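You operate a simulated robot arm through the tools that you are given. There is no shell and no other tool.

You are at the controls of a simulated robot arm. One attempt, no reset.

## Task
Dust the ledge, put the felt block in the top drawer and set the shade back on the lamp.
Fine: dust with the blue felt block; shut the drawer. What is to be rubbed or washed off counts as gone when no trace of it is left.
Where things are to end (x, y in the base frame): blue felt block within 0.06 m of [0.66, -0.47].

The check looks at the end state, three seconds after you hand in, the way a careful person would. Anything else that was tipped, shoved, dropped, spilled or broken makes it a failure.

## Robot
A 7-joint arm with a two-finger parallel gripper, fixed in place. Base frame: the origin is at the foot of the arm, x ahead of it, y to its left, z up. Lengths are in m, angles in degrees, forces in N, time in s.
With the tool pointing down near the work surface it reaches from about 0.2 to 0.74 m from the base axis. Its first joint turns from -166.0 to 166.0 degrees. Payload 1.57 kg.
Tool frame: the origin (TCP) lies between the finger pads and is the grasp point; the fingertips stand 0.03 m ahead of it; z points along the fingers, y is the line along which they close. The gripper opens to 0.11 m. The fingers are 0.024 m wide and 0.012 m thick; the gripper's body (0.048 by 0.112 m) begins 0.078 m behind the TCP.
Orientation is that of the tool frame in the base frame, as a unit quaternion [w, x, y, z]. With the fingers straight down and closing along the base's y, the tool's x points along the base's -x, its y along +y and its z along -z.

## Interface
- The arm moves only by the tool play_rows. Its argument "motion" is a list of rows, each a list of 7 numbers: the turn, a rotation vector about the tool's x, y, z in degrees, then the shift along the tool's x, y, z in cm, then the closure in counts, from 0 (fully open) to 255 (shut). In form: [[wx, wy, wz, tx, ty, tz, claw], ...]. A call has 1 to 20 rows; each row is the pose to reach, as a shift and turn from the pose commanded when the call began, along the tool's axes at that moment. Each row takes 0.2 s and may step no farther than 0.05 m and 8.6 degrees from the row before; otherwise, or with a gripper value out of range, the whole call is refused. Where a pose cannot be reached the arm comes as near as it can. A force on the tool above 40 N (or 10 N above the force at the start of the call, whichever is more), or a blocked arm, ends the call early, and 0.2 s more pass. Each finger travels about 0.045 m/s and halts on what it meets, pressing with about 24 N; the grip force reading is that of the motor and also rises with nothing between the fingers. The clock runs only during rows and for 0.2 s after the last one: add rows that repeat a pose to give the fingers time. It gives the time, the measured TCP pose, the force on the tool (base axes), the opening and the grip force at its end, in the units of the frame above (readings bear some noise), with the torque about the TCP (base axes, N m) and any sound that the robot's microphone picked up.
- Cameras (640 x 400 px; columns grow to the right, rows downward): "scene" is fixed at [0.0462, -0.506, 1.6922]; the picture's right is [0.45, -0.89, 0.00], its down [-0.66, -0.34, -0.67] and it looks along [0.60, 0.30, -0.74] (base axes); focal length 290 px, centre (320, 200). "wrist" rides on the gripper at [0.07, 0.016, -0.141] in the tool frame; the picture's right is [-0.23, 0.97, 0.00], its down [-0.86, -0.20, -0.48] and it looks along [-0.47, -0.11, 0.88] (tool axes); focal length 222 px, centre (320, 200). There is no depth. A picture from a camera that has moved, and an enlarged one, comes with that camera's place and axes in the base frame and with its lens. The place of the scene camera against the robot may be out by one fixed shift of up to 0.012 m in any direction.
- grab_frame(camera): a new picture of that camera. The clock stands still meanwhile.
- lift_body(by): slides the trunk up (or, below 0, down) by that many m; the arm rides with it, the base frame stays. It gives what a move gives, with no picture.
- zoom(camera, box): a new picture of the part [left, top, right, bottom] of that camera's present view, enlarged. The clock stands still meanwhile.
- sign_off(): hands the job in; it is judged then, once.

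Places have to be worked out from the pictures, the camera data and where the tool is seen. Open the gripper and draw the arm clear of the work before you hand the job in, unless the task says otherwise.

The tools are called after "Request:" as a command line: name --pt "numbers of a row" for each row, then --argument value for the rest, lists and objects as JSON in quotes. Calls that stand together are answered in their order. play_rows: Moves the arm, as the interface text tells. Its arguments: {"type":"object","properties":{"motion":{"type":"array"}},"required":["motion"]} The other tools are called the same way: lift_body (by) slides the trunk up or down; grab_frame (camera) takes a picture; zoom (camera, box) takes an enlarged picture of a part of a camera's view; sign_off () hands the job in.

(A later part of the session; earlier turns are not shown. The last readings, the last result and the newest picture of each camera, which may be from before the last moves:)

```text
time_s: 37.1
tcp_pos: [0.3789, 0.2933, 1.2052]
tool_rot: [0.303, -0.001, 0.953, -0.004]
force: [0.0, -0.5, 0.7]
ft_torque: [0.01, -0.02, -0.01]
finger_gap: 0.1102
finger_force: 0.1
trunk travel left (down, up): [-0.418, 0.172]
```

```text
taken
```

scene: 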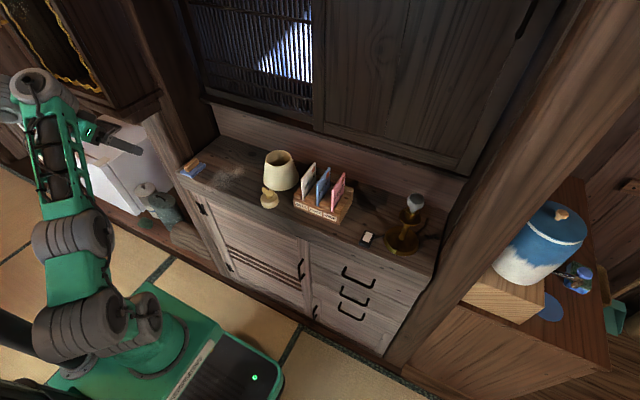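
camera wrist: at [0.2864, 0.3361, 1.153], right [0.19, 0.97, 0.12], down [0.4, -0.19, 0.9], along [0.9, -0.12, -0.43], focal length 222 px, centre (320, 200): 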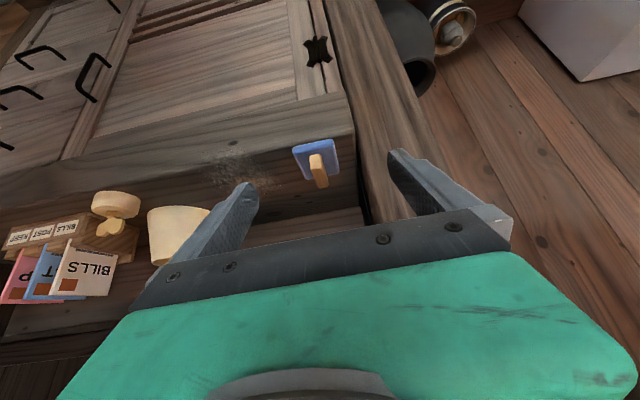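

With the trunk raised I'll move straight down and forward to the pre-grasp at about (0.45, 0.309, 1.0).

Request:
play_rows --pt "0 0 0 1.1 0.3 3.5 0" --pt "0 0 0 2.2 0.6 7 0" --pt "0 0 0 3.3 0.9 10.5 0" --pt "0 0 0 4.4 1.2 14 0" --pt "0 0 0 5.3 1.4 17.5 0" --pt "0 0 0 6.05 1.6 20.8 0" --pt "0 0 0 6.05 1.6 20.8 0"

Request:
grab_frame --camera "wrist"

Request:
grab_frame --camera "scene"

```text
time_s: 38.7
tcp_pos: [0.3553, 0.2884, 1.1419]
tool_rot: [0.285, 0.003, 0.959, -0.012]
force: [-0.4, -0.6, -0.3]
ft_torque: [0.01, -0.01, -0.01]
finger_gap: 0.1101
finger_force: 0.0
out of reach, approached as far as the arm can: row 1, 2, 3, 4, 5, 6, 7
trunk travel left (down, up): [-0.418, 0.172]
```

```text
taken
camera wrist: at [0.2193, 0.3067, 1.2224], right [0.2, 0.97, 0.1], down [0.45, -0.19, 0.87], along [0.87, -0.13, -0.48], focal length 222 px, centre (320, 200)
```

wrist: 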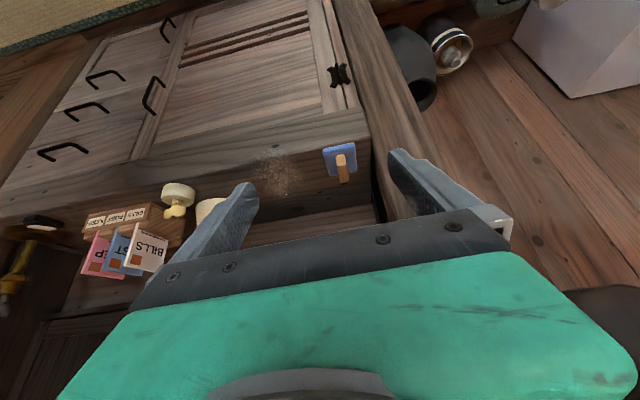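

```text
taken
```

scene: 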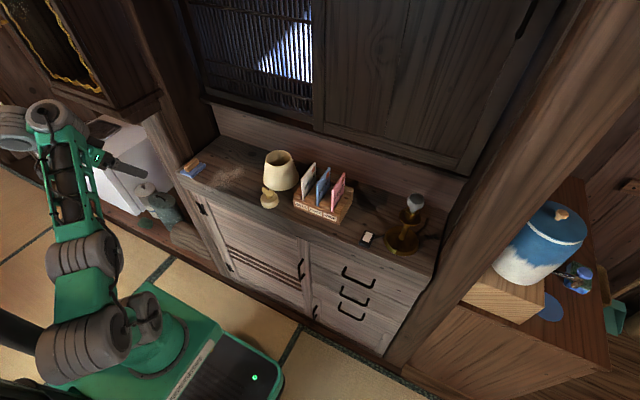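

The arm is in a folded configuration at its limits. I'll go back toward vertical near y≈0.1, then raise the trunk so the forearm slopes downward, which suits a forward-pitched tool.

Request:
play_rows --pt "0 6 0 -0.9 -3.2 0.6 0" --pt "0 12 0 -1.8 -6.4 1.2 0" --pt "0 18 0 -2.7 -9.6 1.8 0" --pt "0 24 0 -3.6 -12.8 2.4 0" --pt "0 30 0 -4.5 -16 3 0" --pt "0 33 0 -5.45 -19 3.55 0" --pt "0 33 0 -5.45 -19 3.55 0"

Request:
lift_body --by 0.15

Request:
grab_frame --camera "scene"

```text
time_s: 40.3
tcp_pos: [0.4142, 0.0995, 1.1436]
tool_rot: [0.019, 0.003, 1.0, -0.004]
force: [-0.3, 0.2, -0.5]
ft_torque: [-0.02, -0.02, 0.0]
finger_gap: 0.1098
finger_force: 0.0
trunk travel left (down, up): [-0.418, 0.172]
```

```text
time_s: 42.0
tcp_pos: [0.4142, 0.1002, 1.2932]
tool_rot: [0.02, 0.003, 1.0, -0.004]
force: [-0.9, -0.4, -0.1]
ft_torque: [0.0, 0.0, 0.04]
finger_gap: 0.1099
finger_force: 0.1
trunk travel left (down, up): [-0.568, 0.022]
```

```text
taken
```

scene: 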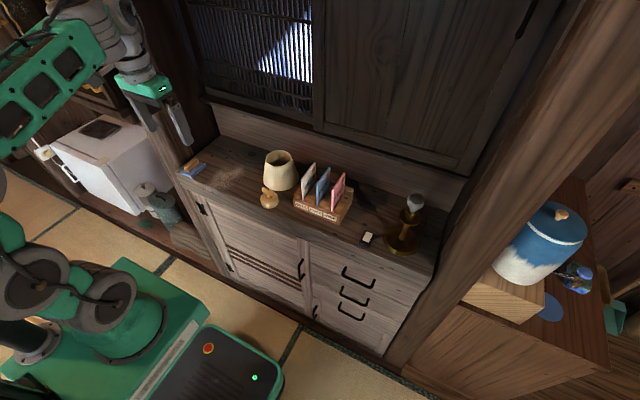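

The trunk is high and the arm is in its roomier configuration. I'll descend in front of the ledge and pitch forward about 38°, watching reach.

Request:
play_rows --pt "0 0 0 0 0.5 4 0" --pt "0 0 0 0 1 8 0" --pt "0 0 0 0 1.5 12 0" --pt "0 -6 0 -0.5 2 16 0" --pt "0 -12 0 -1 2.5 19 0" --pt "0 -18 0 -1.5 3 22 0" --pt "0 -24 0 -2 3.5 23.5 0" --pt "0 -30 0 -2.5 4 25 0" --pt "0 -36 0 -3 4.5 26 0" --pt "0 -38 0 -3.6 5 26.3 0" --pt "0 -38 0 -3.6 5 26.3 0"

Request:
grab_frame --camera "wrist"

Request:
grab_frame --camera "scene"

```text
time_s: 44.4
tcp_pos: [0.4183, 0.1923, 1.3216]
tool_rot: [0.287, 0.007, 0.958, -0.02]
force: [9.3, -11.2, -4.3]
ft_torque: [-0.6, -0.19, -0.6]
finger_gap: 0.1003
finger_force: 0.0
out of reach, approached as far as the arm can: row 4, 5, 6, 7, 8, 9, 10, 11
trunk travel left (down, up): [-0.568, 0.022]
```

```text
taken
camera wrist: at [0.2823, 0.2137, 1.4023], right [0.21, 0.97, 0.09], down [0.45, -0.18, 0.88], along [0.87, -0.15, -0.48], focal length 222 px, centre (320, 200)
```

wrist: 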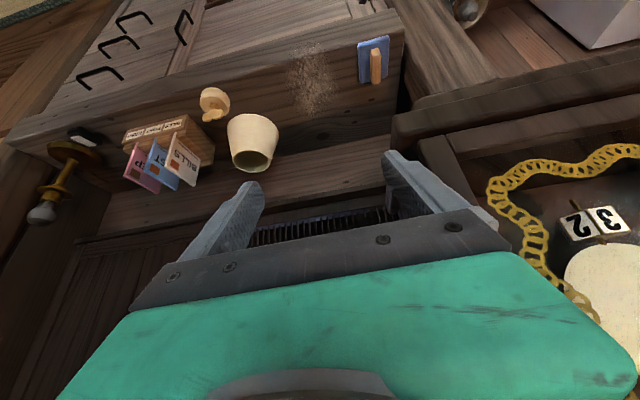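

```text
taken
```

scene: 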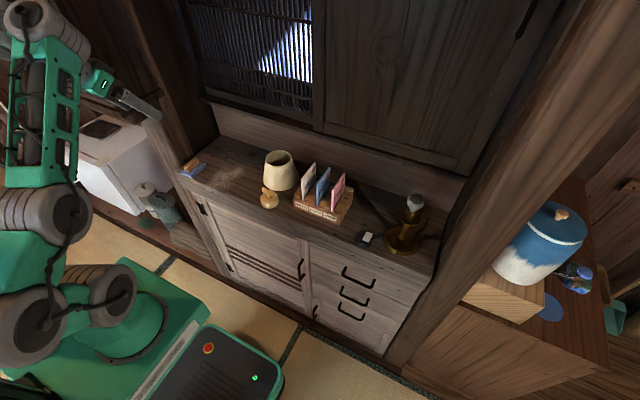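

The pitched pose isn't reachable this way, and a finger brushed the wall cupboard lightly. I'll back away right now to −y and return to vertical.

Request:
play_rows --pt "0 0 0 0.5 -2.5 0 0" --pt "0 0 0 1 -5 0 0" --pt "0 6 0 1 -8 0 0" --pt "0 12 0 1 -10 0 0" --pt "0 18 0 0 -12 0 0" --pt "0 24 0 -1 -14 0 0" --pt "0 30 0 -2 -14 0 0" --pt "0 33 0 -3 -14 0 0" --pt "0 33 0 -3 -14 0 0"

Request:
grab_frame --camera "scene"

```text
time_s: 46.4
tcp_pos: [0.4377, 0.0493, 1.341]
tool_rot: [0.002, 0.011, 1.0, -0.017]
force: [-0.2, -0.2, 0.8]
ft_torque: [0.01, -0.01, -0.02]
finger_gap: 0.1101
finger_force: 0.1
out of reach, approached as far as the arm can: row 1, 2
trunk travel left (down, up): [-0.568, 0.022]
```

```text
taken
```

scene: 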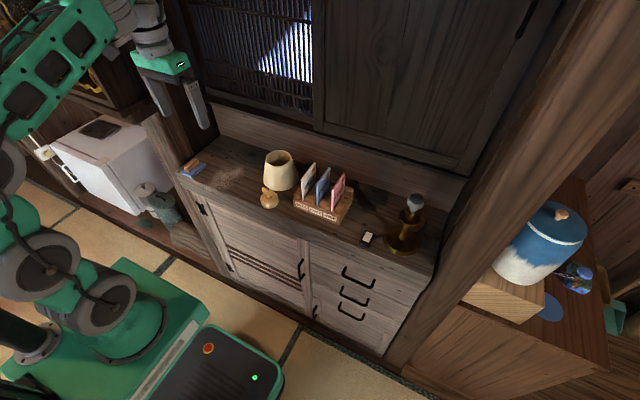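

Vertical again and clear. Now I'll descend to about (0.50, 0.05, 1.17) while yawing −90°, the yaw that puts the wrist and forearm on the right side.

Request:
play_rows --pt "0 0 -8.2 -0.5 0 1.5 0" --pt "0 0 -16.4 -1 0 3 0" --pt "0 0 -24.6 -1.5 0 4.5 0" --pt "0 0 -32.8 -2 0 6 0" --pt "0 0 -41 -2.5 0 7.5 0" --pt "0 0 -49.2 -3 0 9 0" --pt "0 0 -57.4 -3.5 0 10.5 0" --pt "0 0 -65.6 -4 0 12 0" --pt "0 0 -73.8 -4.5 0 13.5 0" --pt "0 0 -82 -5 0 15 0" --pt "0 0 -90 -6 0 17 0" --pt "0 0 -90 -6 0 17 0"

Request:
zoom --camera "scene" --box '[80, 20, 280, 180]'

```text
time_s: 49.0
tcp_pos: [0.5003, 0.0444, 1.1713]
tool_rot: [-0.009, -0.7, 0.714, -0.014]
force: [0.5, 0.0, -0.3]
ft_torque: [-0.01, 0.04, 0.01]
finger_gap: 0.1098
finger_force: 0.1
trunk travel left (down, up): [-0.568, 0.022]
```

```text
2.50 times, centred on (180, 100) of scene
camera zoom: at [0.0462, -0.506, 1.6922], right [0.45, -0.89, 0.0], down [-0.66, -0.34, -0.67], along [0.6, 0.3, -0.74], focal length 725 px, centre (670, 450)
```

zoom: 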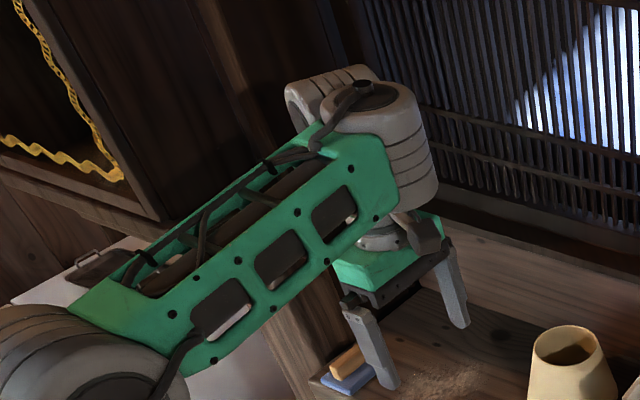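

With this yaw the forearm is on the right of the hand. Now I'll lean about 18–20° (fingers pointing down-left) and shift toward the dust area at a safe height.

Request:
play_rows --pt "0 -5 0 -1 -1 0 0" --pt "0 -10 0 -2 -2 0 0" --pt "0 -15 0 -3 -3 0 0" --pt "0 -20 0 -4 -4 0 0" --pt "0 -20 0 -4 -4 0 0"

Request:
zoom --camera "scene" --box '[80, 20, 280, 180]'

Request:
grab_frame --camera "wrist"

```text
time_s: 50.2
tcp_pos: [0.5422, 0.0843, 1.1701]
tool_rot: [0.113, -0.691, 0.705, 0.108]
force: [0.4, -0.3, -0.2]
ft_torque: [0.02, -0.03, -0.02]
finger_gap: 0.1098
finger_force: 0.1
trunk travel left (down, up): [-0.568, 0.022]
```

```text
2.50 times, centred on (180, 100) of scene
camera zoom: at [0.0462, -0.506, 1.6922], right [0.45, -0.89, 0.0], down [-0.66, -0.34, -0.67], along [0.6, 0.3, -0.74], focal length 725 px, centre (670, 450)
```

zoom: 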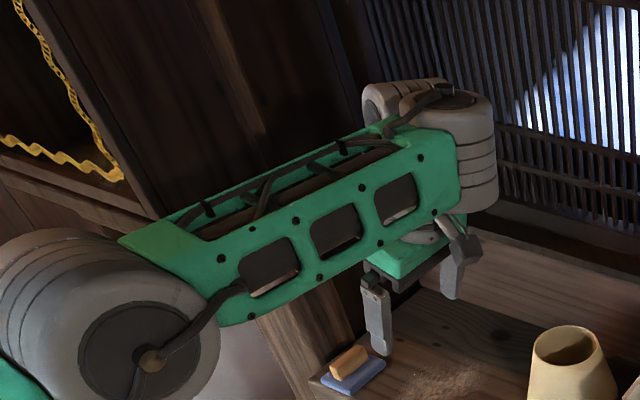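

```text
taken
camera wrist: at [0.5209, -0.0266, 1.2839], right [-0.97, 0.24, 0.07], down [0.21, 0.66, 0.72], along [0.13, 0.71, -0.69], focal length 222 px, centre (320, 200)
```

wrist: 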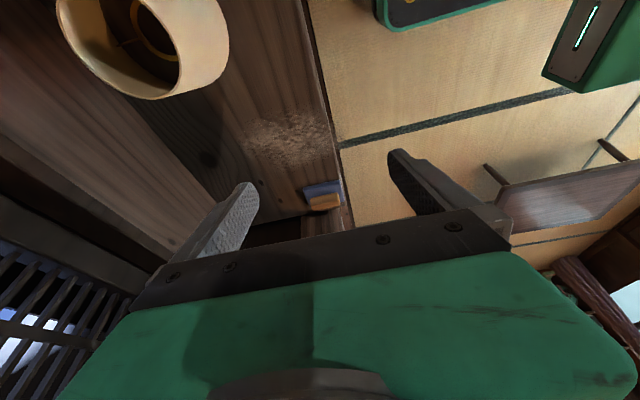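

That lean is reached without trouble. I'll lean 7° more and lower the trunk by 0.1 m so the forearm stays below the cupboard's bottom edge.

Request:
play_rows --pt "0 -3.5 0 -1 -0.5 0 0" --pt "0 -7 0 -2 -1 0 0" --pt "0 -7 0 -2 -1 0 0"

Request:
lift_body --by -0.1

Request:
zoom --camera "scene" --box '[80, 40, 280, 200]'

Request:
grab_frame --camera "wrist"

```text
time_s: 51.0
tcp_pos: [0.5507, 0.1032, 1.1765]
tool_rot: [0.156, -0.683, 0.697, 0.151]
force: [1.4, -0.5, 0.0]
ft_torque: [0.03, 0.02, -0.01]
finger_gap: 0.11
finger_force: 0.1
trunk travel left (down, up): [-0.568, 0.022]
```

```text
time_s: 52.3
tcp_pos: [0.5511, 0.1023, 1.0764]
tool_rot: [0.157, -0.684, 0.697, 0.15]
force: [-1.2, -1.6, -0.6]
ft_torque: [-0.05, 0.0, -0.01]
finger_gap: 0.1098
finger_force: 0.0
trunk travel left (down, up): [-0.468, 0.122]
```

```text
2.50 times, centred on (180, 120) of scene
camera zoom: at [0.0462, -0.506, 1.6922], right [0.45, -0.89, 0.0], down [-0.66, -0.34, -0.67], along [0.6, 0.3, -0.74], focal length 725 px, centre (670, 400)
```

zoom: 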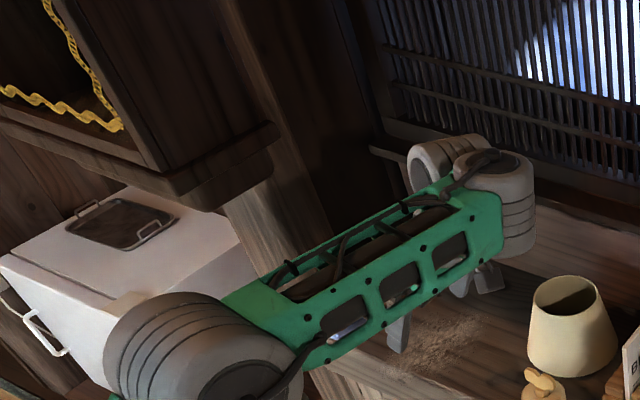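

```text
taken
camera wrist: at [0.5304, -0.0215, 1.1756], right [-0.97, 0.23, 0.09], down [0.21, 0.57, 0.8], along [0.13, 0.79, -0.6], focal length 222 px, centre (320, 200)
```

wrist: 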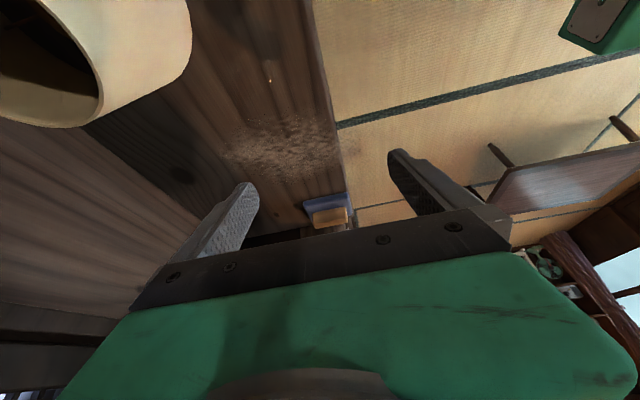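

Now the forearm is well below and right of the cupboard. I'll move to a pre-grasp about 6 cm back along the tool axis from the handle grasp point (0.570, 0.297, 0.983).

Request:
play_rows --pt "0 0 0 -2.75 -0.3 2.15 0" --pt "0 0 0 -5.5 -0.6 4.3 0" --pt "0 0 0 -8.25 -0.9 6.45 0" --pt "0 0 0 -11 -1.2 8.6 0" --pt "0 0 0 -13.75 -1.47 10.77 0" --pt "0 0 0 -13.75 -1.47 10.77 0"

Request:
grab_frame --camera "wrist"

Request:
zoom --camera "wrist" --box '[200, 120, 440, 270]'

Request:
zoom --camera "scene" --box '[80, 60, 280, 200]'

```text
time_s: 53.7
tcp_pos: [0.5686, 0.2723, 1.0395]
tool_rot: [0.157, -0.683, 0.697, 0.151]
force: [0.2, 0.6, -0.3]
ft_torque: [-0.02, -0.01, 0.02]
finger_gap: 0.1099
finger_force: 0.2
trunk travel left (down, up): [-0.468, 0.122]
```

```text
taken
camera wrist: at [0.5491, 0.1492, 1.1377], right [-0.97, 0.23, 0.09], down [0.21, 0.57, 0.8], along [0.13, 0.79, -0.6], focal length 222 px, centre (320, 200)
```

wrist: 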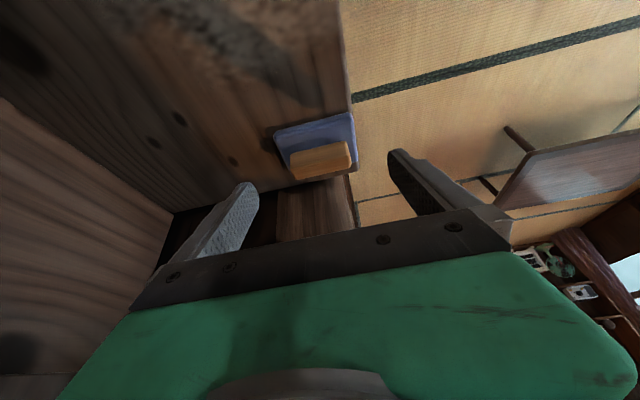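

```text
2.67 times, centred on (320, 195) of wrist
camera zoom: at [0.5491, 0.1492, 1.1377], right [-0.97, 0.23, 0.09], down [0.21, 0.57, 0.8], along [0.13, 0.79, -0.6], focal length 592 px, centre (320, 213)
```

zoom: 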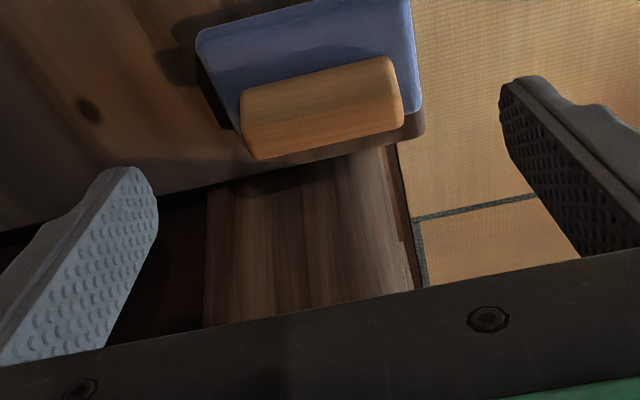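

```text
2.86 times, centred on (180, 130) of scene
camera zoom: at [0.0462, -0.506, 1.6922], right [0.45, -0.89, 0.0], down [-0.66, -0.34, -0.67], along [0.6, 0.3, -0.74], focal length 829 px, centre (720, 400)
```

zoom: 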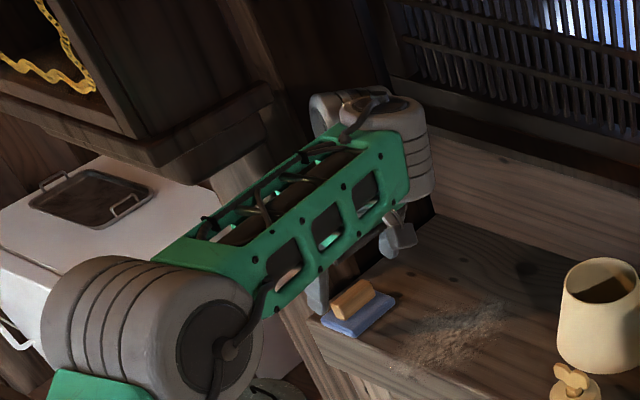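

From the closer view the handle spans x 0.540–0.601 at y≈0.314, with its mid-height z≈0.962 and the pad top at ≈0.955. I'll advance slowly to TCP (0.570, 0.302, 0.987) with the fingers open.

Request:
play_rows --pt "0 0 0 -0.15 0 1.5 0" --pt "0 0 0 -0.3 0 3 0" --pt "0 0 0 -0.4 -0.08 4.5 0" --pt "0 0 0 -0.46 -0.08 6.0 0" --pt "0 0 0 -0.46 -0.08 6.0 0"

Request:
zoom --camera "wrist" --box '[200, 120, 440, 270]'

Request:
zoom --camera "scene" --box '[140, 110, 240, 210]'

```text
time_s: 54.9
tcp_pos: [0.571, 0.3019, 0.9838]
tool_rot: [0.157, -0.683, 0.697, 0.15]
force: [-0.1, 0.8, 0.8]
ft_torque: [0.04, 0.01, 0.0]
finger_gap: 0.11
finger_force: 0.1
trunk travel left (down, up): [-0.468, 0.122]
```

```text
2.67 times, centred on (320, 195) of wrist
camera zoom: at [0.551, 0.1776, 1.0837], right [-0.97, 0.23, 0.09], down [0.21, 0.57, 0.8], along [0.13, 0.79, -0.6], focal length 592 px, centre (320, 213)
```

zoom: 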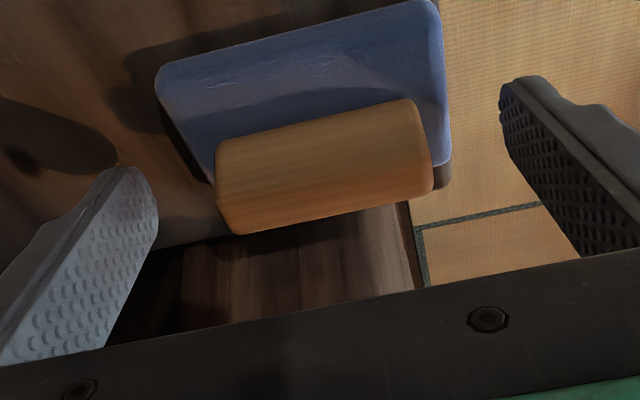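

```text
4.00 times, centred on (190, 160) of scene
camera zoom: at [0.0462, -0.506, 1.6922], right [0.45, -0.89, 0.0], down [-0.66, -0.34, -0.67], along [0.6, 0.3, -0.74], focal length 1160 px, centre (840, 360)
```

zoom: 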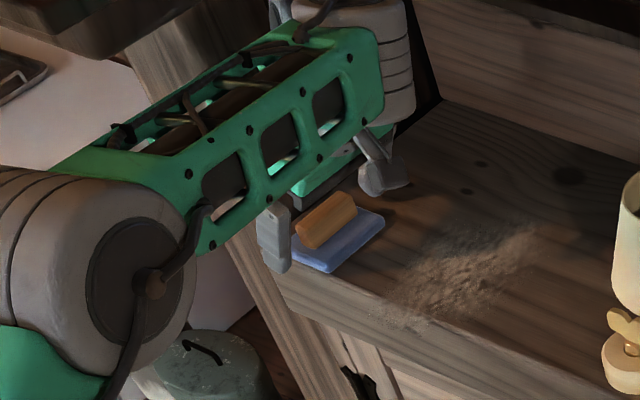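

The fingertips straddle the handle at the right height with no contact force. Closing the gripper now.

Request:
play_rows --pt "0 0 0 0 0 0 100" --pt "0 0 0 0 0 0 180" --pt "0 0 0 0 0 0 255" --pt "0 0 0 0 0 0 255" --pt "0 0 0 0 0 0 255" --pt "0 0 0 0 0 0 255" --pt "0 0 0 0 0 0 255"

Request:
zoom --camera "wrist" --box '[200, 120, 440, 270]'

```text
time_s: 56.5
tcp_pos: [0.5713, 0.3008, 0.9855]
tool_rot: [0.157, -0.683, 0.698, 0.149]
force: [-0.4, -0.6, 0.0]
ft_torque: [0.0, -0.01, 0.02]
finger_gap: 0.0789
finger_force: 23.8
trunk travel left (down, up): [-0.468, 0.122]
```

```text
2.67 times, centred on (320, 195) of wrist
camera zoom: at [0.551, 0.1776, 1.0839], right [-0.97, 0.23, 0.09], down [0.21, 0.57, 0.8], along [0.13, 0.79, -0.6], focal length 592 px, centre (320, 213)
```

zoom: 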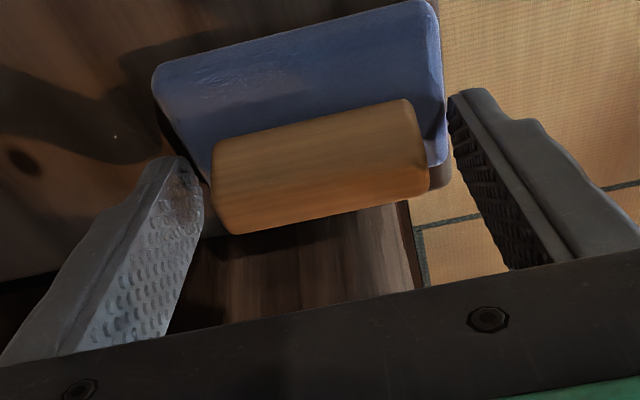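

The gap reads 0.079 m, which is the felt pad's own width, so I'm pinching the top of the pad. I'll open, rise 1 cm and grip the wooden handle instead.

Request:
play_rows --pt "0 0 0 0 0 0 0" --pt "0 0 0 0 0 0 0" --pt "0 0 0 0 0 0 0" --pt "0 0 0 -0.42 0 -0.9 0" --pt "0 0 0 -0.42 0 -0.9 0"

Request:
play_rows --pt "0 0 0 0 0 0 100" --pt "0 0 0 0 0 0 180" --pt "0 0 0 0 0 0 255" --pt "0 0 0 0 0 0 255" --pt "0 0 0 0 0 0 255" --pt "0 0 0 0 0 0 255" --pt "0 0 0 0 0 0 255" --pt "0 0 0 0 0 0 255"

Request:
zoom --camera "wrist" --box '[200, 120, 440, 270]'

```text
time_s: 57.7
tcp_pos: [0.5709, 0.3021, 0.9953]
tool_rot: [0.156, -0.683, 0.697, 0.151]
force: [-0.4, 0.1, -0.1]
ft_torque: [0.0, -0.04, 0.02]
finger_gap: 0.1098
finger_force: 0.0
trunk travel left (down, up): [-0.468, 0.122]
```

```text
time_s: 59.5
tcp_pos: [0.5707, 0.3019, 0.9942]
tool_rot: [0.157, -0.684, 0.696, 0.151]
force: [-0.4, -0.7, 0.8]
ft_torque: [0.03, 0.08, 0.01]
finger_gap: 0.0591
finger_force: 24.3
trunk travel left (down, up): [-0.468, 0.122]
```

```text
2.67 times, centred on (320, 195) of wrist
camera zoom: at [0.5504, 0.1779, 1.094], right [-0.97, 0.23, 0.09], down [0.21, 0.57, 0.8], along [0.13, 0.79, -0.6], focal length 592 px, centre (320, 213)
```

zoom: 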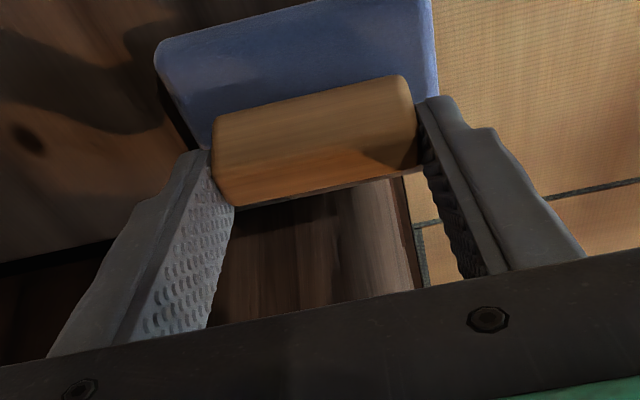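

The gap is 0.059 m, so the handle is held by its ends. I'll lift 1.5 cm, carry it over to the first lane at y≈0.235 and lower it almost to contact.

Request:
play_rows --pt "0 0 0 -0.32 0 -0.68 255" --pt "0 0 0 -0.64 0 -1.36 255" --pt "0 0 0 2.7 0.33 -2.9 255" --pt "0 0 0 5.99 0.65 -4.47 255" --pt "0 0 0 6.2 0.65 -4.0 255" --pt "0 0 0 6.5 0.66 -3.38 255" --pt "0 0 0 6.5 0.66 -3.38 255"

Request:
grab_frame --camera "wrist"

Request:
zoom --camera "scene" --box '[140, 100, 300, 220]'

```text
time_s: 61.1
tcp_pos: [0.5618, 0.2288, 0.9991]
tool_rot: [0.156, -0.683, 0.698, 0.15]
force: [0.0, 0.0, -0.2]
ft_torque: [0.0, 0.03, 0.0]
finger_gap: 0.0591
finger_force: 24.2
trunk travel left (down, up): [-0.468, 0.122]
```

```text
taken
camera wrist: at [0.5423, 0.1049, 1.0973], right [-0.97, 0.23, 0.09], down [0.21, 0.57, 0.8], along [0.13, 0.79, -0.6], focal length 222 px, centre (320, 200)
```

wrist: 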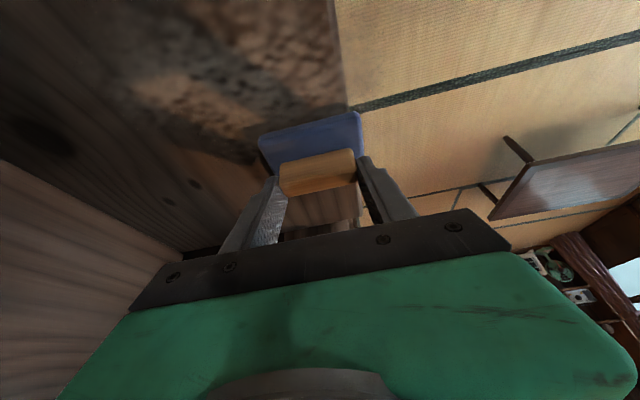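

```text
3.33 times, centred on (220, 160) of scene
camera zoom: at [0.0462, -0.506, 1.6922], right [0.45, -0.89, 0.0], down [-0.66, -0.34, -0.67], along [0.6, 0.3, -0.74], focal length 967 px, centre (653, 333)
```

zoom: 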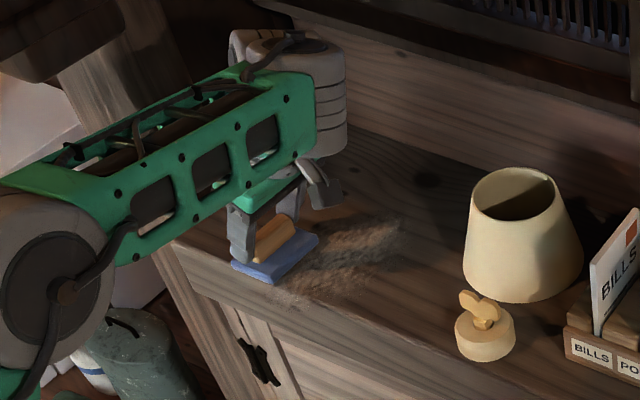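

The block is held straight, about 4–5 mm above the ledge. I'll press down gently and read the contact force.

Request:
play_rows --pt "0 0 0 0.17 0 0.36 255" --pt "0 0 0 0.25 0 0.54 255" --pt "0 0 0 0.3 0 0.63 255" --pt "0 0 0 0.3 0 0.63 255"

```text
time_s: 62.1
tcp_pos: [0.5616, 0.2282, 0.9942]
tool_rot: [0.16, -0.684, 0.696, 0.149]
force: [0.8, 2.1, 26.3]
ft_torque: [-0.04, 0.25, 0.04]
finger_gap: 0.0591
finger_force: 24.0
trunk travel left (down, up): [-0.468, 0.122]
```

Contact gives 26 N, a bit firm. I'll ease off 1 mm and do a stroke in +x across the dust and back.

Request:
play_rows --pt "0 0 0 -0.04 0 -0.09 255" --pt "0 0 0 -0.07 -2 -0.06 255" --pt "0 0 0 -0.11 -4 -0.03 255" --pt "0 0 0 -0.14 -6 0.0 255" --pt "0 0 0 -0.18 -8 0.02 255" --pt "0 0 0 -0.21 -10 0.05 255" --pt "0 0 0 -0.21 -10 0.05 255"

Request:
zoom --camera "scene" --box '[140, 100, 300, 220]'

```text
time_s: 63.7
tcp_pos: [0.6545, 0.2285, 0.9925]
tool_rot: [0.161, -0.684, 0.696, 0.148]
force: [-7.4, 5.5, 28.9]
ft_torque: [0.22, 0.52, 0.13]
finger_gap: 0.0602
finger_force: 23.8
out of reach, approached as far as the arm can: row 6, 7
trunk travel left (down, up): [-0.468, 0.122]
```

```text
3.33 times, centred on (220, 160) of scene
camera zoom: at [0.0462, -0.506, 1.6922], right [0.45, -0.89, 0.0], down [-0.66, -0.34, -0.67], along [0.6, 0.3, -0.74], focal length 967 px, centre (653, 333)
```

zoom: 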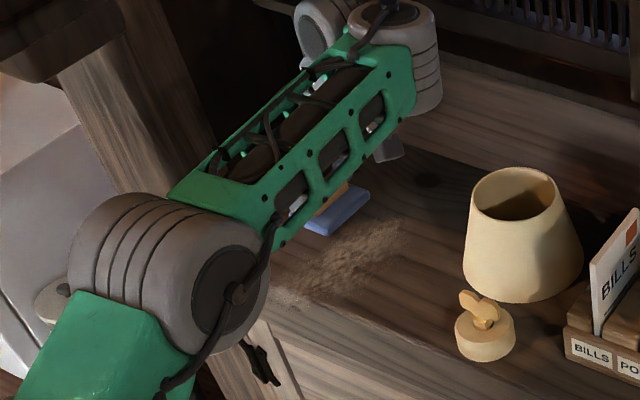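

The stroke works (friction about 7 N, press about 29 N). I'll stroke back slightly lighter, then lift, shift 4 cm to −y, and stroke the second lane.

Request:
play_rows --pt "0 0 0 -0.04 0 -0.09 255" --pt "0 0 0 -0.01 2 -0.12 255" --pt "0 0 0 0.03 4 -0.14 255" --pt "0 0 0 0.06 6 -0.17 255" --pt "0 0 0 0.1 8 -0.2 255" --pt "0 0 0 0.12 9.5 -0.22 255" --pt "0 0 0 -0.18 9.5 -0.85 255" --pt "0 0 0 3.44 9.42 -2.55 255" --pt "0 0 0 3.74 9.42 -1.92 255" --pt "0 0 0 3.7 6.92 -1.89 255" --pt "0 0 0 3.66 4.42 -1.85 255" --pt "0 0 0 3.61 1.92 -1.82 255" --pt "0 0 0 3.57 -0.58 -1.78 255" --pt "0 0 0 3.54 -2.08 -1.76 255" --pt "0 0 0 3.54 -2.08 -1.76 255"

Request:
zoom --camera "scene" --box '[140, 100, 300, 220]'

Request:
grab_frame --camera "wrist"

```text
time_s: 66.9
tcp_pos: [0.6639, 0.1831, 0.991]
tool_rot: [0.162, -0.683, 0.697, 0.147]
force: [9.5, 7.8, 35.1]
ft_torque: [0.45, 1.01, -0.31]
finger_gap: 0.0593
finger_force: 23.9
out of reach, approached as far as the arm can: row 14, 15
trunk travel left (down, up): [-0.468, 0.122]
```

```text
3.33 times, centred on (220, 160) of scene
camera zoom: at [0.0462, -0.506, 1.6922], right [0.45, -0.89, 0.0], down [-0.66, -0.34, -0.67], along [0.6, 0.3, -0.74], focal length 967 px, centre (653, 333)
```

zoom: 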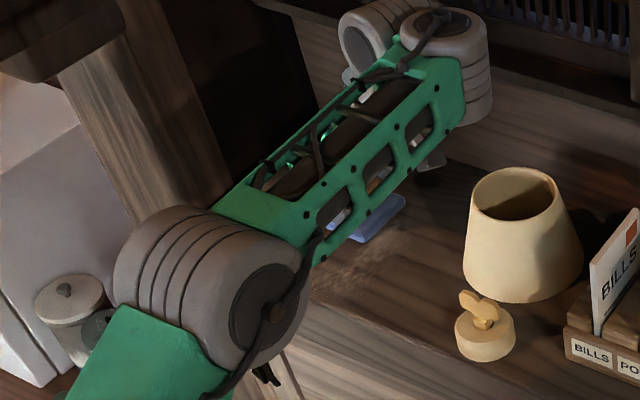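

```text
taken
camera wrist: at [0.6417, 0.0592, 1.0892], right [-0.97, 0.23, 0.08], down [0.2, 0.56, 0.8], along [0.14, 0.79, -0.59], focal length 222 px, centre (320, 200)
```

wrist: 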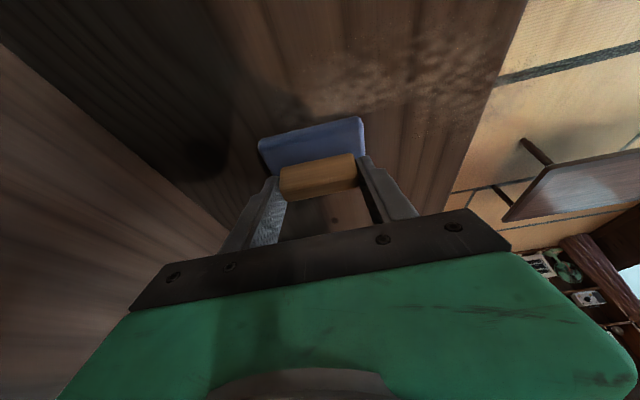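

The dust is coming off, though the press is 35 N, so I'll ease up. Next: stroke back, then do the third lane at y≈0.145.

Request:
play_rows --pt "0 0 0 -0.06 0 -0.14 255" --pt "0 0 0 -0.02 2.5 -0.17 255" --pt "0 0 0 0.02 5 -0.21 255" --pt "0 0 0 0.06 7.5 -0.24 255" --pt "0 0 0 0.11 10.3 -0.28 255" --pt "0 0 0 -0.17 10.3 -0.87 255" --pt "0 0 0 3.45 10.22 -2.57 255" --pt "0 0 0 3.73 10.22 -1.98 255" --pt "0 0 0 3.69 7.42 -1.94 255" --pt "0 0 0 3.64 4.92 -1.91 255" --pt "0 0 0 3.6 2.42 -1.87 255" --pt "0 0 0 3.56 -0.08 -1.84 255" --pt "0 0 0 3.54 -1.08 -1.82 255" --pt "0 0 0 3.54 -1.08 -1.82 255"

Request:
zoom --camera "scene" --box '[140, 100, 300, 220]'

Request:
grab_frame --camera "wrist"

```text
time_s: 69.9
tcp_pos: [0.6622, 0.1427, 0.9919]
tool_rot: [0.162, -0.682, 0.697, 0.148]
force: [12.7, 6.9, 34.8]
ft_torque: [0.2, 0.81, -0.29]
finger_gap: 0.059
finger_force: 24.1
out of reach, approached as far as the arm can: row 2, 13, 14
trunk travel left (down, up): [-0.468, 0.122]
```

```text
3.33 times, centred on (220, 160) of scene
camera zoom: at [0.0462, -0.506, 1.6922], right [0.45, -0.89, 0.0], down [-0.66, -0.34, -0.67], along [0.6, 0.3, -0.74], focal length 967 px, centre (653, 333)
```

zoom: 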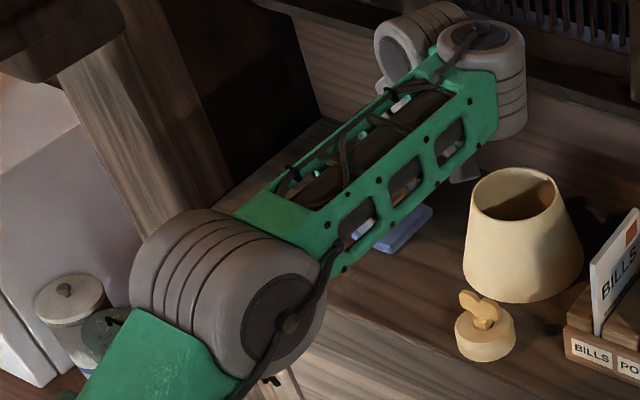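

```text
taken
camera wrist: at [0.6409, 0.0185, 1.0893], right [-0.97, 0.23, 0.08], down [0.2, 0.57, 0.8], along [0.14, 0.79, -0.59], focal length 222 px, centre (320, 200)
```

wrist: 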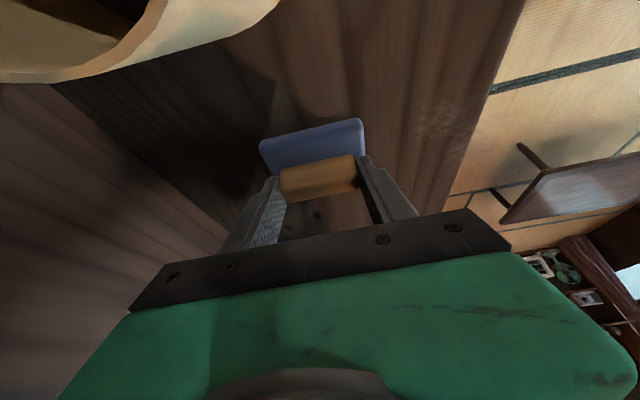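

Almost all is gone; a trace remains near the front edge around (0.55, 0.17). I'll wipe along the front edge and then set down in the last lane at y≈0.105.

Request:
play_rows --pt "0 0 0 -0.06 0 -0.14 255" --pt "0 0 0 -0.01 3 -0.18 255" --pt "0 0 0 0.04 6 -0.22 255" --pt "0 0 0 0.09 9 -0.26 255" --pt "0 0 0 0.135 11.7 -0.3 255" --pt "0 0 0 0.08 8.5 -0.255 255" --pt "0 0 0 0.135 11.7 -0.3 255" --pt "0 0 0 -0.18 11.7 -0.98 255" --pt "0 0 0 -2.9 11.76 0.29 255" --pt "0 0 0 -2.58 11.76 0.97 255" --pt "0 0 0 -2.65 8.06 1.02 255" --pt "0 0 0 -2.58 11.96 0.97 255" --pt "0 0 0 -2.65 8.06 1.02 255" --pt "0 0 0 -2.58 11.96 0.97 255" --pt "0 0 0 -2.9 11.96 0.29 255" --pt "0 0 0 0.27 11.9 -1.19 255" --pt "0 0 0 3.44 11.82 -2.68 255" --pt "0 0 0 3.76 11.82 -2.0 255" --pt "0 0 0 3.76 11.82 -2.0 255"

Request:
grab_frame --camera "wrist"

Request:
zoom --camera "scene" --box '[140, 100, 300, 220]'

```text
time_s: 70.4
tcp_pos: [0.6575, 0.1429, 0.9923]
tool_rot: [0.164, -0.682, 0.697, 0.147]
force: [-5.6, 1.1, 10.2]
ft_torque: [-0.21, 0.73, -0.14]
finger_gap: 0.0592
finger_force: 23.5
trunk travel left (down, up): [-0.468, 0.122]
stopped in row 2: the force on the tool passed its limit at 60 N (the readings are from after the stop); the commanded pose is now the measured one
```

```text
taken
camera wrist: at [0.6364, 0.0186, 1.0892], right [-0.97, 0.23, 0.08], down [0.2, 0.56, 0.8], along [0.14, 0.79, -0.59], focal length 222 px, centre (320, 200)
```

wrist: 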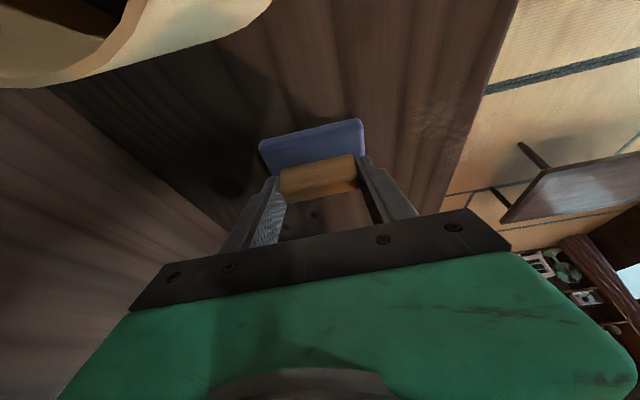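

```text
3.33 times, centred on (220, 160) of scene
camera zoom: at [0.0462, -0.506, 1.6922], right [0.45, -0.89, 0.0], down [-0.66, -0.34, -0.67], along [0.6, 0.3, -0.74], focal length 967 px, centre (653, 333)
```

zoom: 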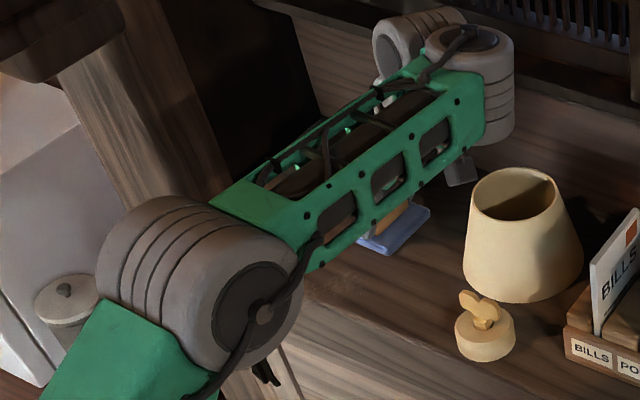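

A force peak stopped the call; the press is now about 10 N and the commanded pose has been reset to the measured one. I'll redo the back stroke with this lighter press, in smaller steps.

Request:
play_rows --pt "0 0 0 0.02 1 -0.01 255" --pt "0 0 0 0.05 3 -0.04 255" --pt "0 0 0 0.08 5 -0.07 255" --pt "0 0 0 0.12 7 -0.1 255" --pt "0 0 0 0.15 9 -0.13 255" --pt "0 0 0 0.19 11.2 -0.16 255" --pt "0 0 0 0.15 9 -0.13 255" --pt "0 0 0 0.19 11.2 -0.16 255" --pt "0 0 0 0.19 11.2 -0.16 255"

Request:
grab_frame --camera "wrist"

```text
time_s: 72.4
tcp_pos: [0.5459, 0.1424, 0.9906]
tool_rot: [0.164, -0.682, 0.698, 0.147]
force: [8.3, -1.3, 31.5]
ft_torque: [-0.14, 0.22, -0.03]
finger_gap: 0.0592
finger_force: 24.0
trunk travel left (down, up): [-0.468, 0.122]
```

```text
taken
camera wrist: at [0.5242, 0.0186, 1.0885], right [-0.97, 0.23, 0.08], down [0.2, 0.56, 0.8], along [0.14, 0.8, -0.59], focal length 222 px, centre (320, 200)
```

wrist: 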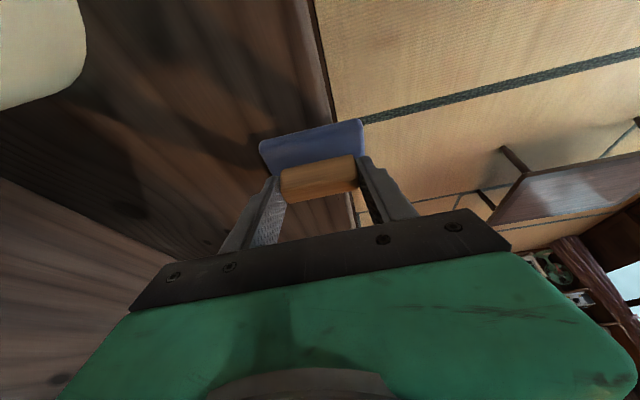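

The front-edge area in this lane looks clean. Now I'll shift to y≈0.173 for the front-edge trace, then the last lane at y≈0.103.

Request:
play_rows --pt "0 0 0 -0.38 0 -0.81 255" --pt "0 0 0 -1.74 0.03 -0.18 255" --pt "0 0 0 -3.1 0.06 0.46 255" --pt "0 0 0 -2.78 0.06 1.14 255" --pt "0 0 0 -2.82 -2.44 1.17 255" --pt "0 0 0 -2.87 -4.94 1.21 255" --pt "0 0 0 -2.82 -2.44 1.17 255" --pt "0 0 0 -2.78 0.26 1.13 255" --pt "0 0 0 -2.82 -2.44 1.17 255" --pt "0 0 0 -2.78 0.26 1.13 255" --pt "0 0 0 -3.1 0.26 0.46 255" --pt "0 0 0 0.07 0.2 -1.03 255" --pt "0 0 0 3.24 0.12 -2.51 255" --pt "0 0 0 3.56 0.12 -1.83 255" --pt "0 0 0 3.51 -2.88 -1.79 255" --pt "0 0 0 3.46 -5.88 -1.75 255" --pt "0 0 0 3.41 -8.88 -1.71 255" --pt "0 0 0 3.37 -10.88 -1.68 255" --pt "0 0 0 3.37 -10.88 -1.68 255"

Request:
grab_frame --camera "wrist"

Request:
zoom --camera "scene" --box '[140, 100, 300, 220]'

```text
time_s: 76.4
tcp_pos: [0.6539, 0.1031, 0.9914]
tool_rot: [0.163, -0.682, 0.698, 0.149]
force: [0.0, 0.6, -1.2]
ft_torque: [0.02, 0.01, 0.01]
finger_gap: 0.0588
finger_force: 24.1
trunk travel left (down, up): [-0.468, 0.122]
```

```text
taken
camera wrist: at [0.6326, -0.0215, 1.0899], right [-0.97, 0.23, 0.08], down [0.2, 0.56, 0.8], along [0.14, 0.79, -0.59], focal length 222 px, centre (320, 200)
```

wrist: 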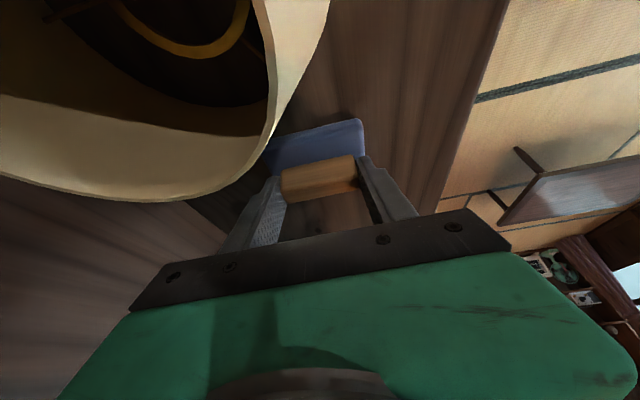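

```text
3.33 times, centred on (220, 160) of scene
camera zoom: at [0.0462, -0.506, 1.6922], right [0.45, -0.89, 0.0], down [-0.66, -0.34, -0.67], along [0.6, 0.3, -0.74], focal length 967 px, centre (653, 333)
```

zoom: 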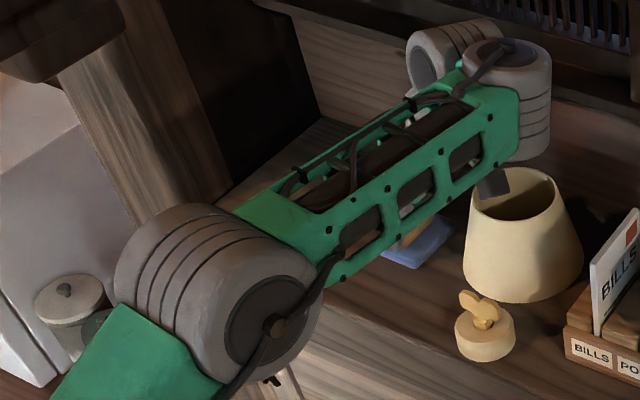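

The last lane ended without contact force (camera close to the shade but clear). I'll press down a little and stroke back, then lift to inspect.

Request:
play_rows --pt "0 0 0 0.11 0 0.23 255" --pt "0 0 0 0.13 2.5 0.15 255" --pt "0 0 0 0.15 5 0.08 255" --pt "0 0 0 0.18 7.5 0.0 255" --pt "0 0 0 0.2 10.5 -0.09 255"

Request:
play_rows --pt "0 0 0 -0.4 0.5 -0.9 255" --pt "0 0 0 -1.5 1 -4 255" --pt "0 0 0 -2.5 2 -7.5 255" --pt "0 0 0 -3.5 2 -11 255" --pt "0 0 0 -3.5 2 -11 255"

Request:
grab_frame --camera "wrist"

Request:
zoom --camera "scene" --box '[140, 110, 300, 230]'

```text
time_s: 77.6
tcp_pos: [0.5454, 0.1038, 0.9909]
tool_rot: [0.162, -0.682, 0.697, 0.149]
force: [-3.7, 0.5, 14.6]
ft_torque: [-0.16, 0.49, -0.05]
finger_gap: 0.0591
finger_force: 24.3
trunk travel left (down, up): [-0.468, 0.122]
```

```text
time_s: 78.8
tcp_pos: [0.5249, 0.0879, 1.1038]
tool_rot: [0.162, -0.682, 0.698, 0.148]
force: [-0.3, -0.4, -1.1]
ft_torque: [0.01, 0.02, 0.01]
finger_gap: 0.0589
finger_force: 23.9
trunk travel left (down, up): [-0.468, 0.122]
```

```text
taken
camera wrist: at [0.5042, -0.0356, 1.2014], right [-0.97, 0.23, 0.08], down [0.2, 0.56, 0.8], along [0.14, 0.79, -0.59], focal length 222 px, centre (320, 200)
```

wrist: 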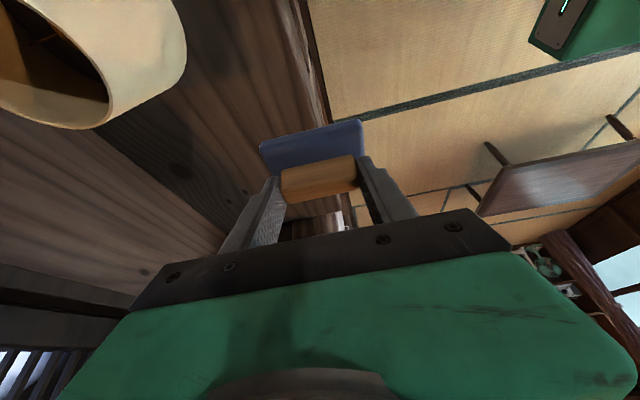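

```text
3.33 times, centred on (220, 170) of scene
camera zoom: at [0.0462, -0.506, 1.6922], right [0.45, -0.89, 0.0], down [-0.66, -0.34, -0.67], along [0.6, 0.3, -0.74], focal length 967 px, centre (653, 300)
```

zoom: 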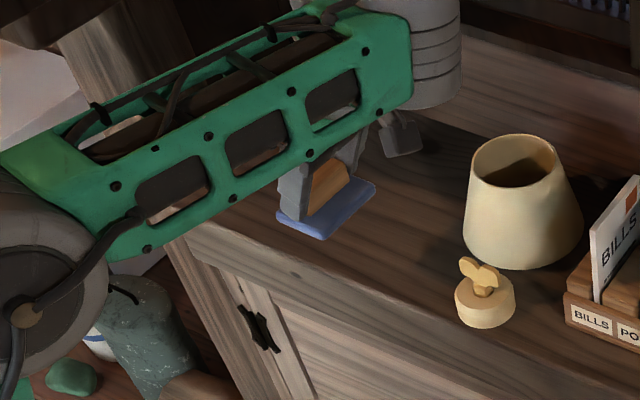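

I'll carry the block away to the right at a safe height so the scene camera can see the whole dusted area.

Request:
play_rows --pt "0 0 0 1 0 -3.5 255" --pt "0 0 0 4 0 -6 255" --pt "0 0 0 7.5 0 -8.5 255" --pt "0 0 0 11 0 -11 255" --pt "0 0 0 14.5 -0.2 -13.5 255" --pt "0 0 0 17 -0.4 -16 255" --pt "0 0 0 19.3 -0.5 -17.8 255" --pt "0 0 0 19.3 -0.5 -17.8 255"

Request:
grab_frame --camera "scene"

Request:
zoom --camera "scene" --box '[170, 130, 290, 220]'

Request:
grab_frame --camera "wrist"

```text
time_s: 80.6
tcp_pos: [0.4817, -0.1176, 1.0566]
tool_rot: [0.163, -0.681, 0.698, 0.15]
force: [0.5, -0.9, -0.8]
ft_torque: [0.08, -0.01, -0.01]
finger_gap: 0.0592
finger_force: 24.1
out of reach, approached as far as the arm can: row 1, 2, 3, 4, 5, 6, 7, 8
trunk travel left (down, up): [-0.468, 0.122]
```

```text
taken
```

scene: 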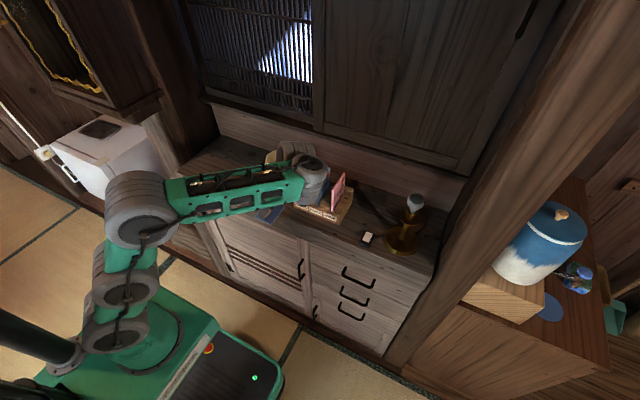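

```text
4.44 times, centred on (230, 175) of scene
camera zoom: at [0.0462, -0.506, 1.6922], right [0.45, -0.89, 0.0], down [-0.66, -0.34, -0.67], along [0.6, 0.3, -0.74], focal length 1289 px, centre (720, 311)
```

zoom: 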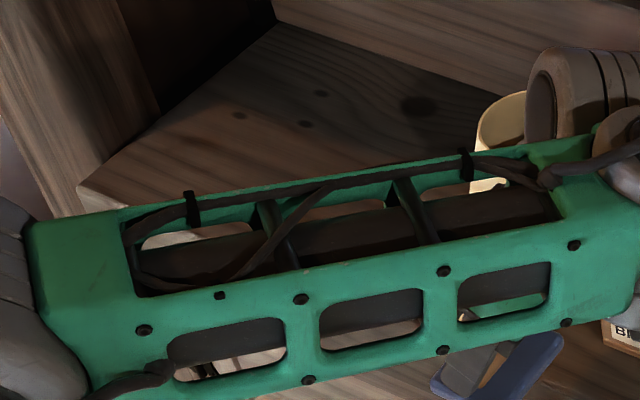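

```text
taken
camera wrist: at [0.4601, -0.242, 1.1545], right [-0.97, 0.23, 0.08], down [0.2, 0.56, 0.8], along [0.14, 0.8, -0.59], focal length 222 px, centre (320, 200)
```

wrist: 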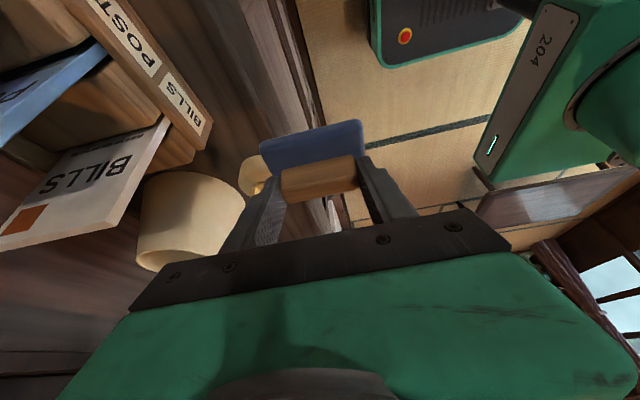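

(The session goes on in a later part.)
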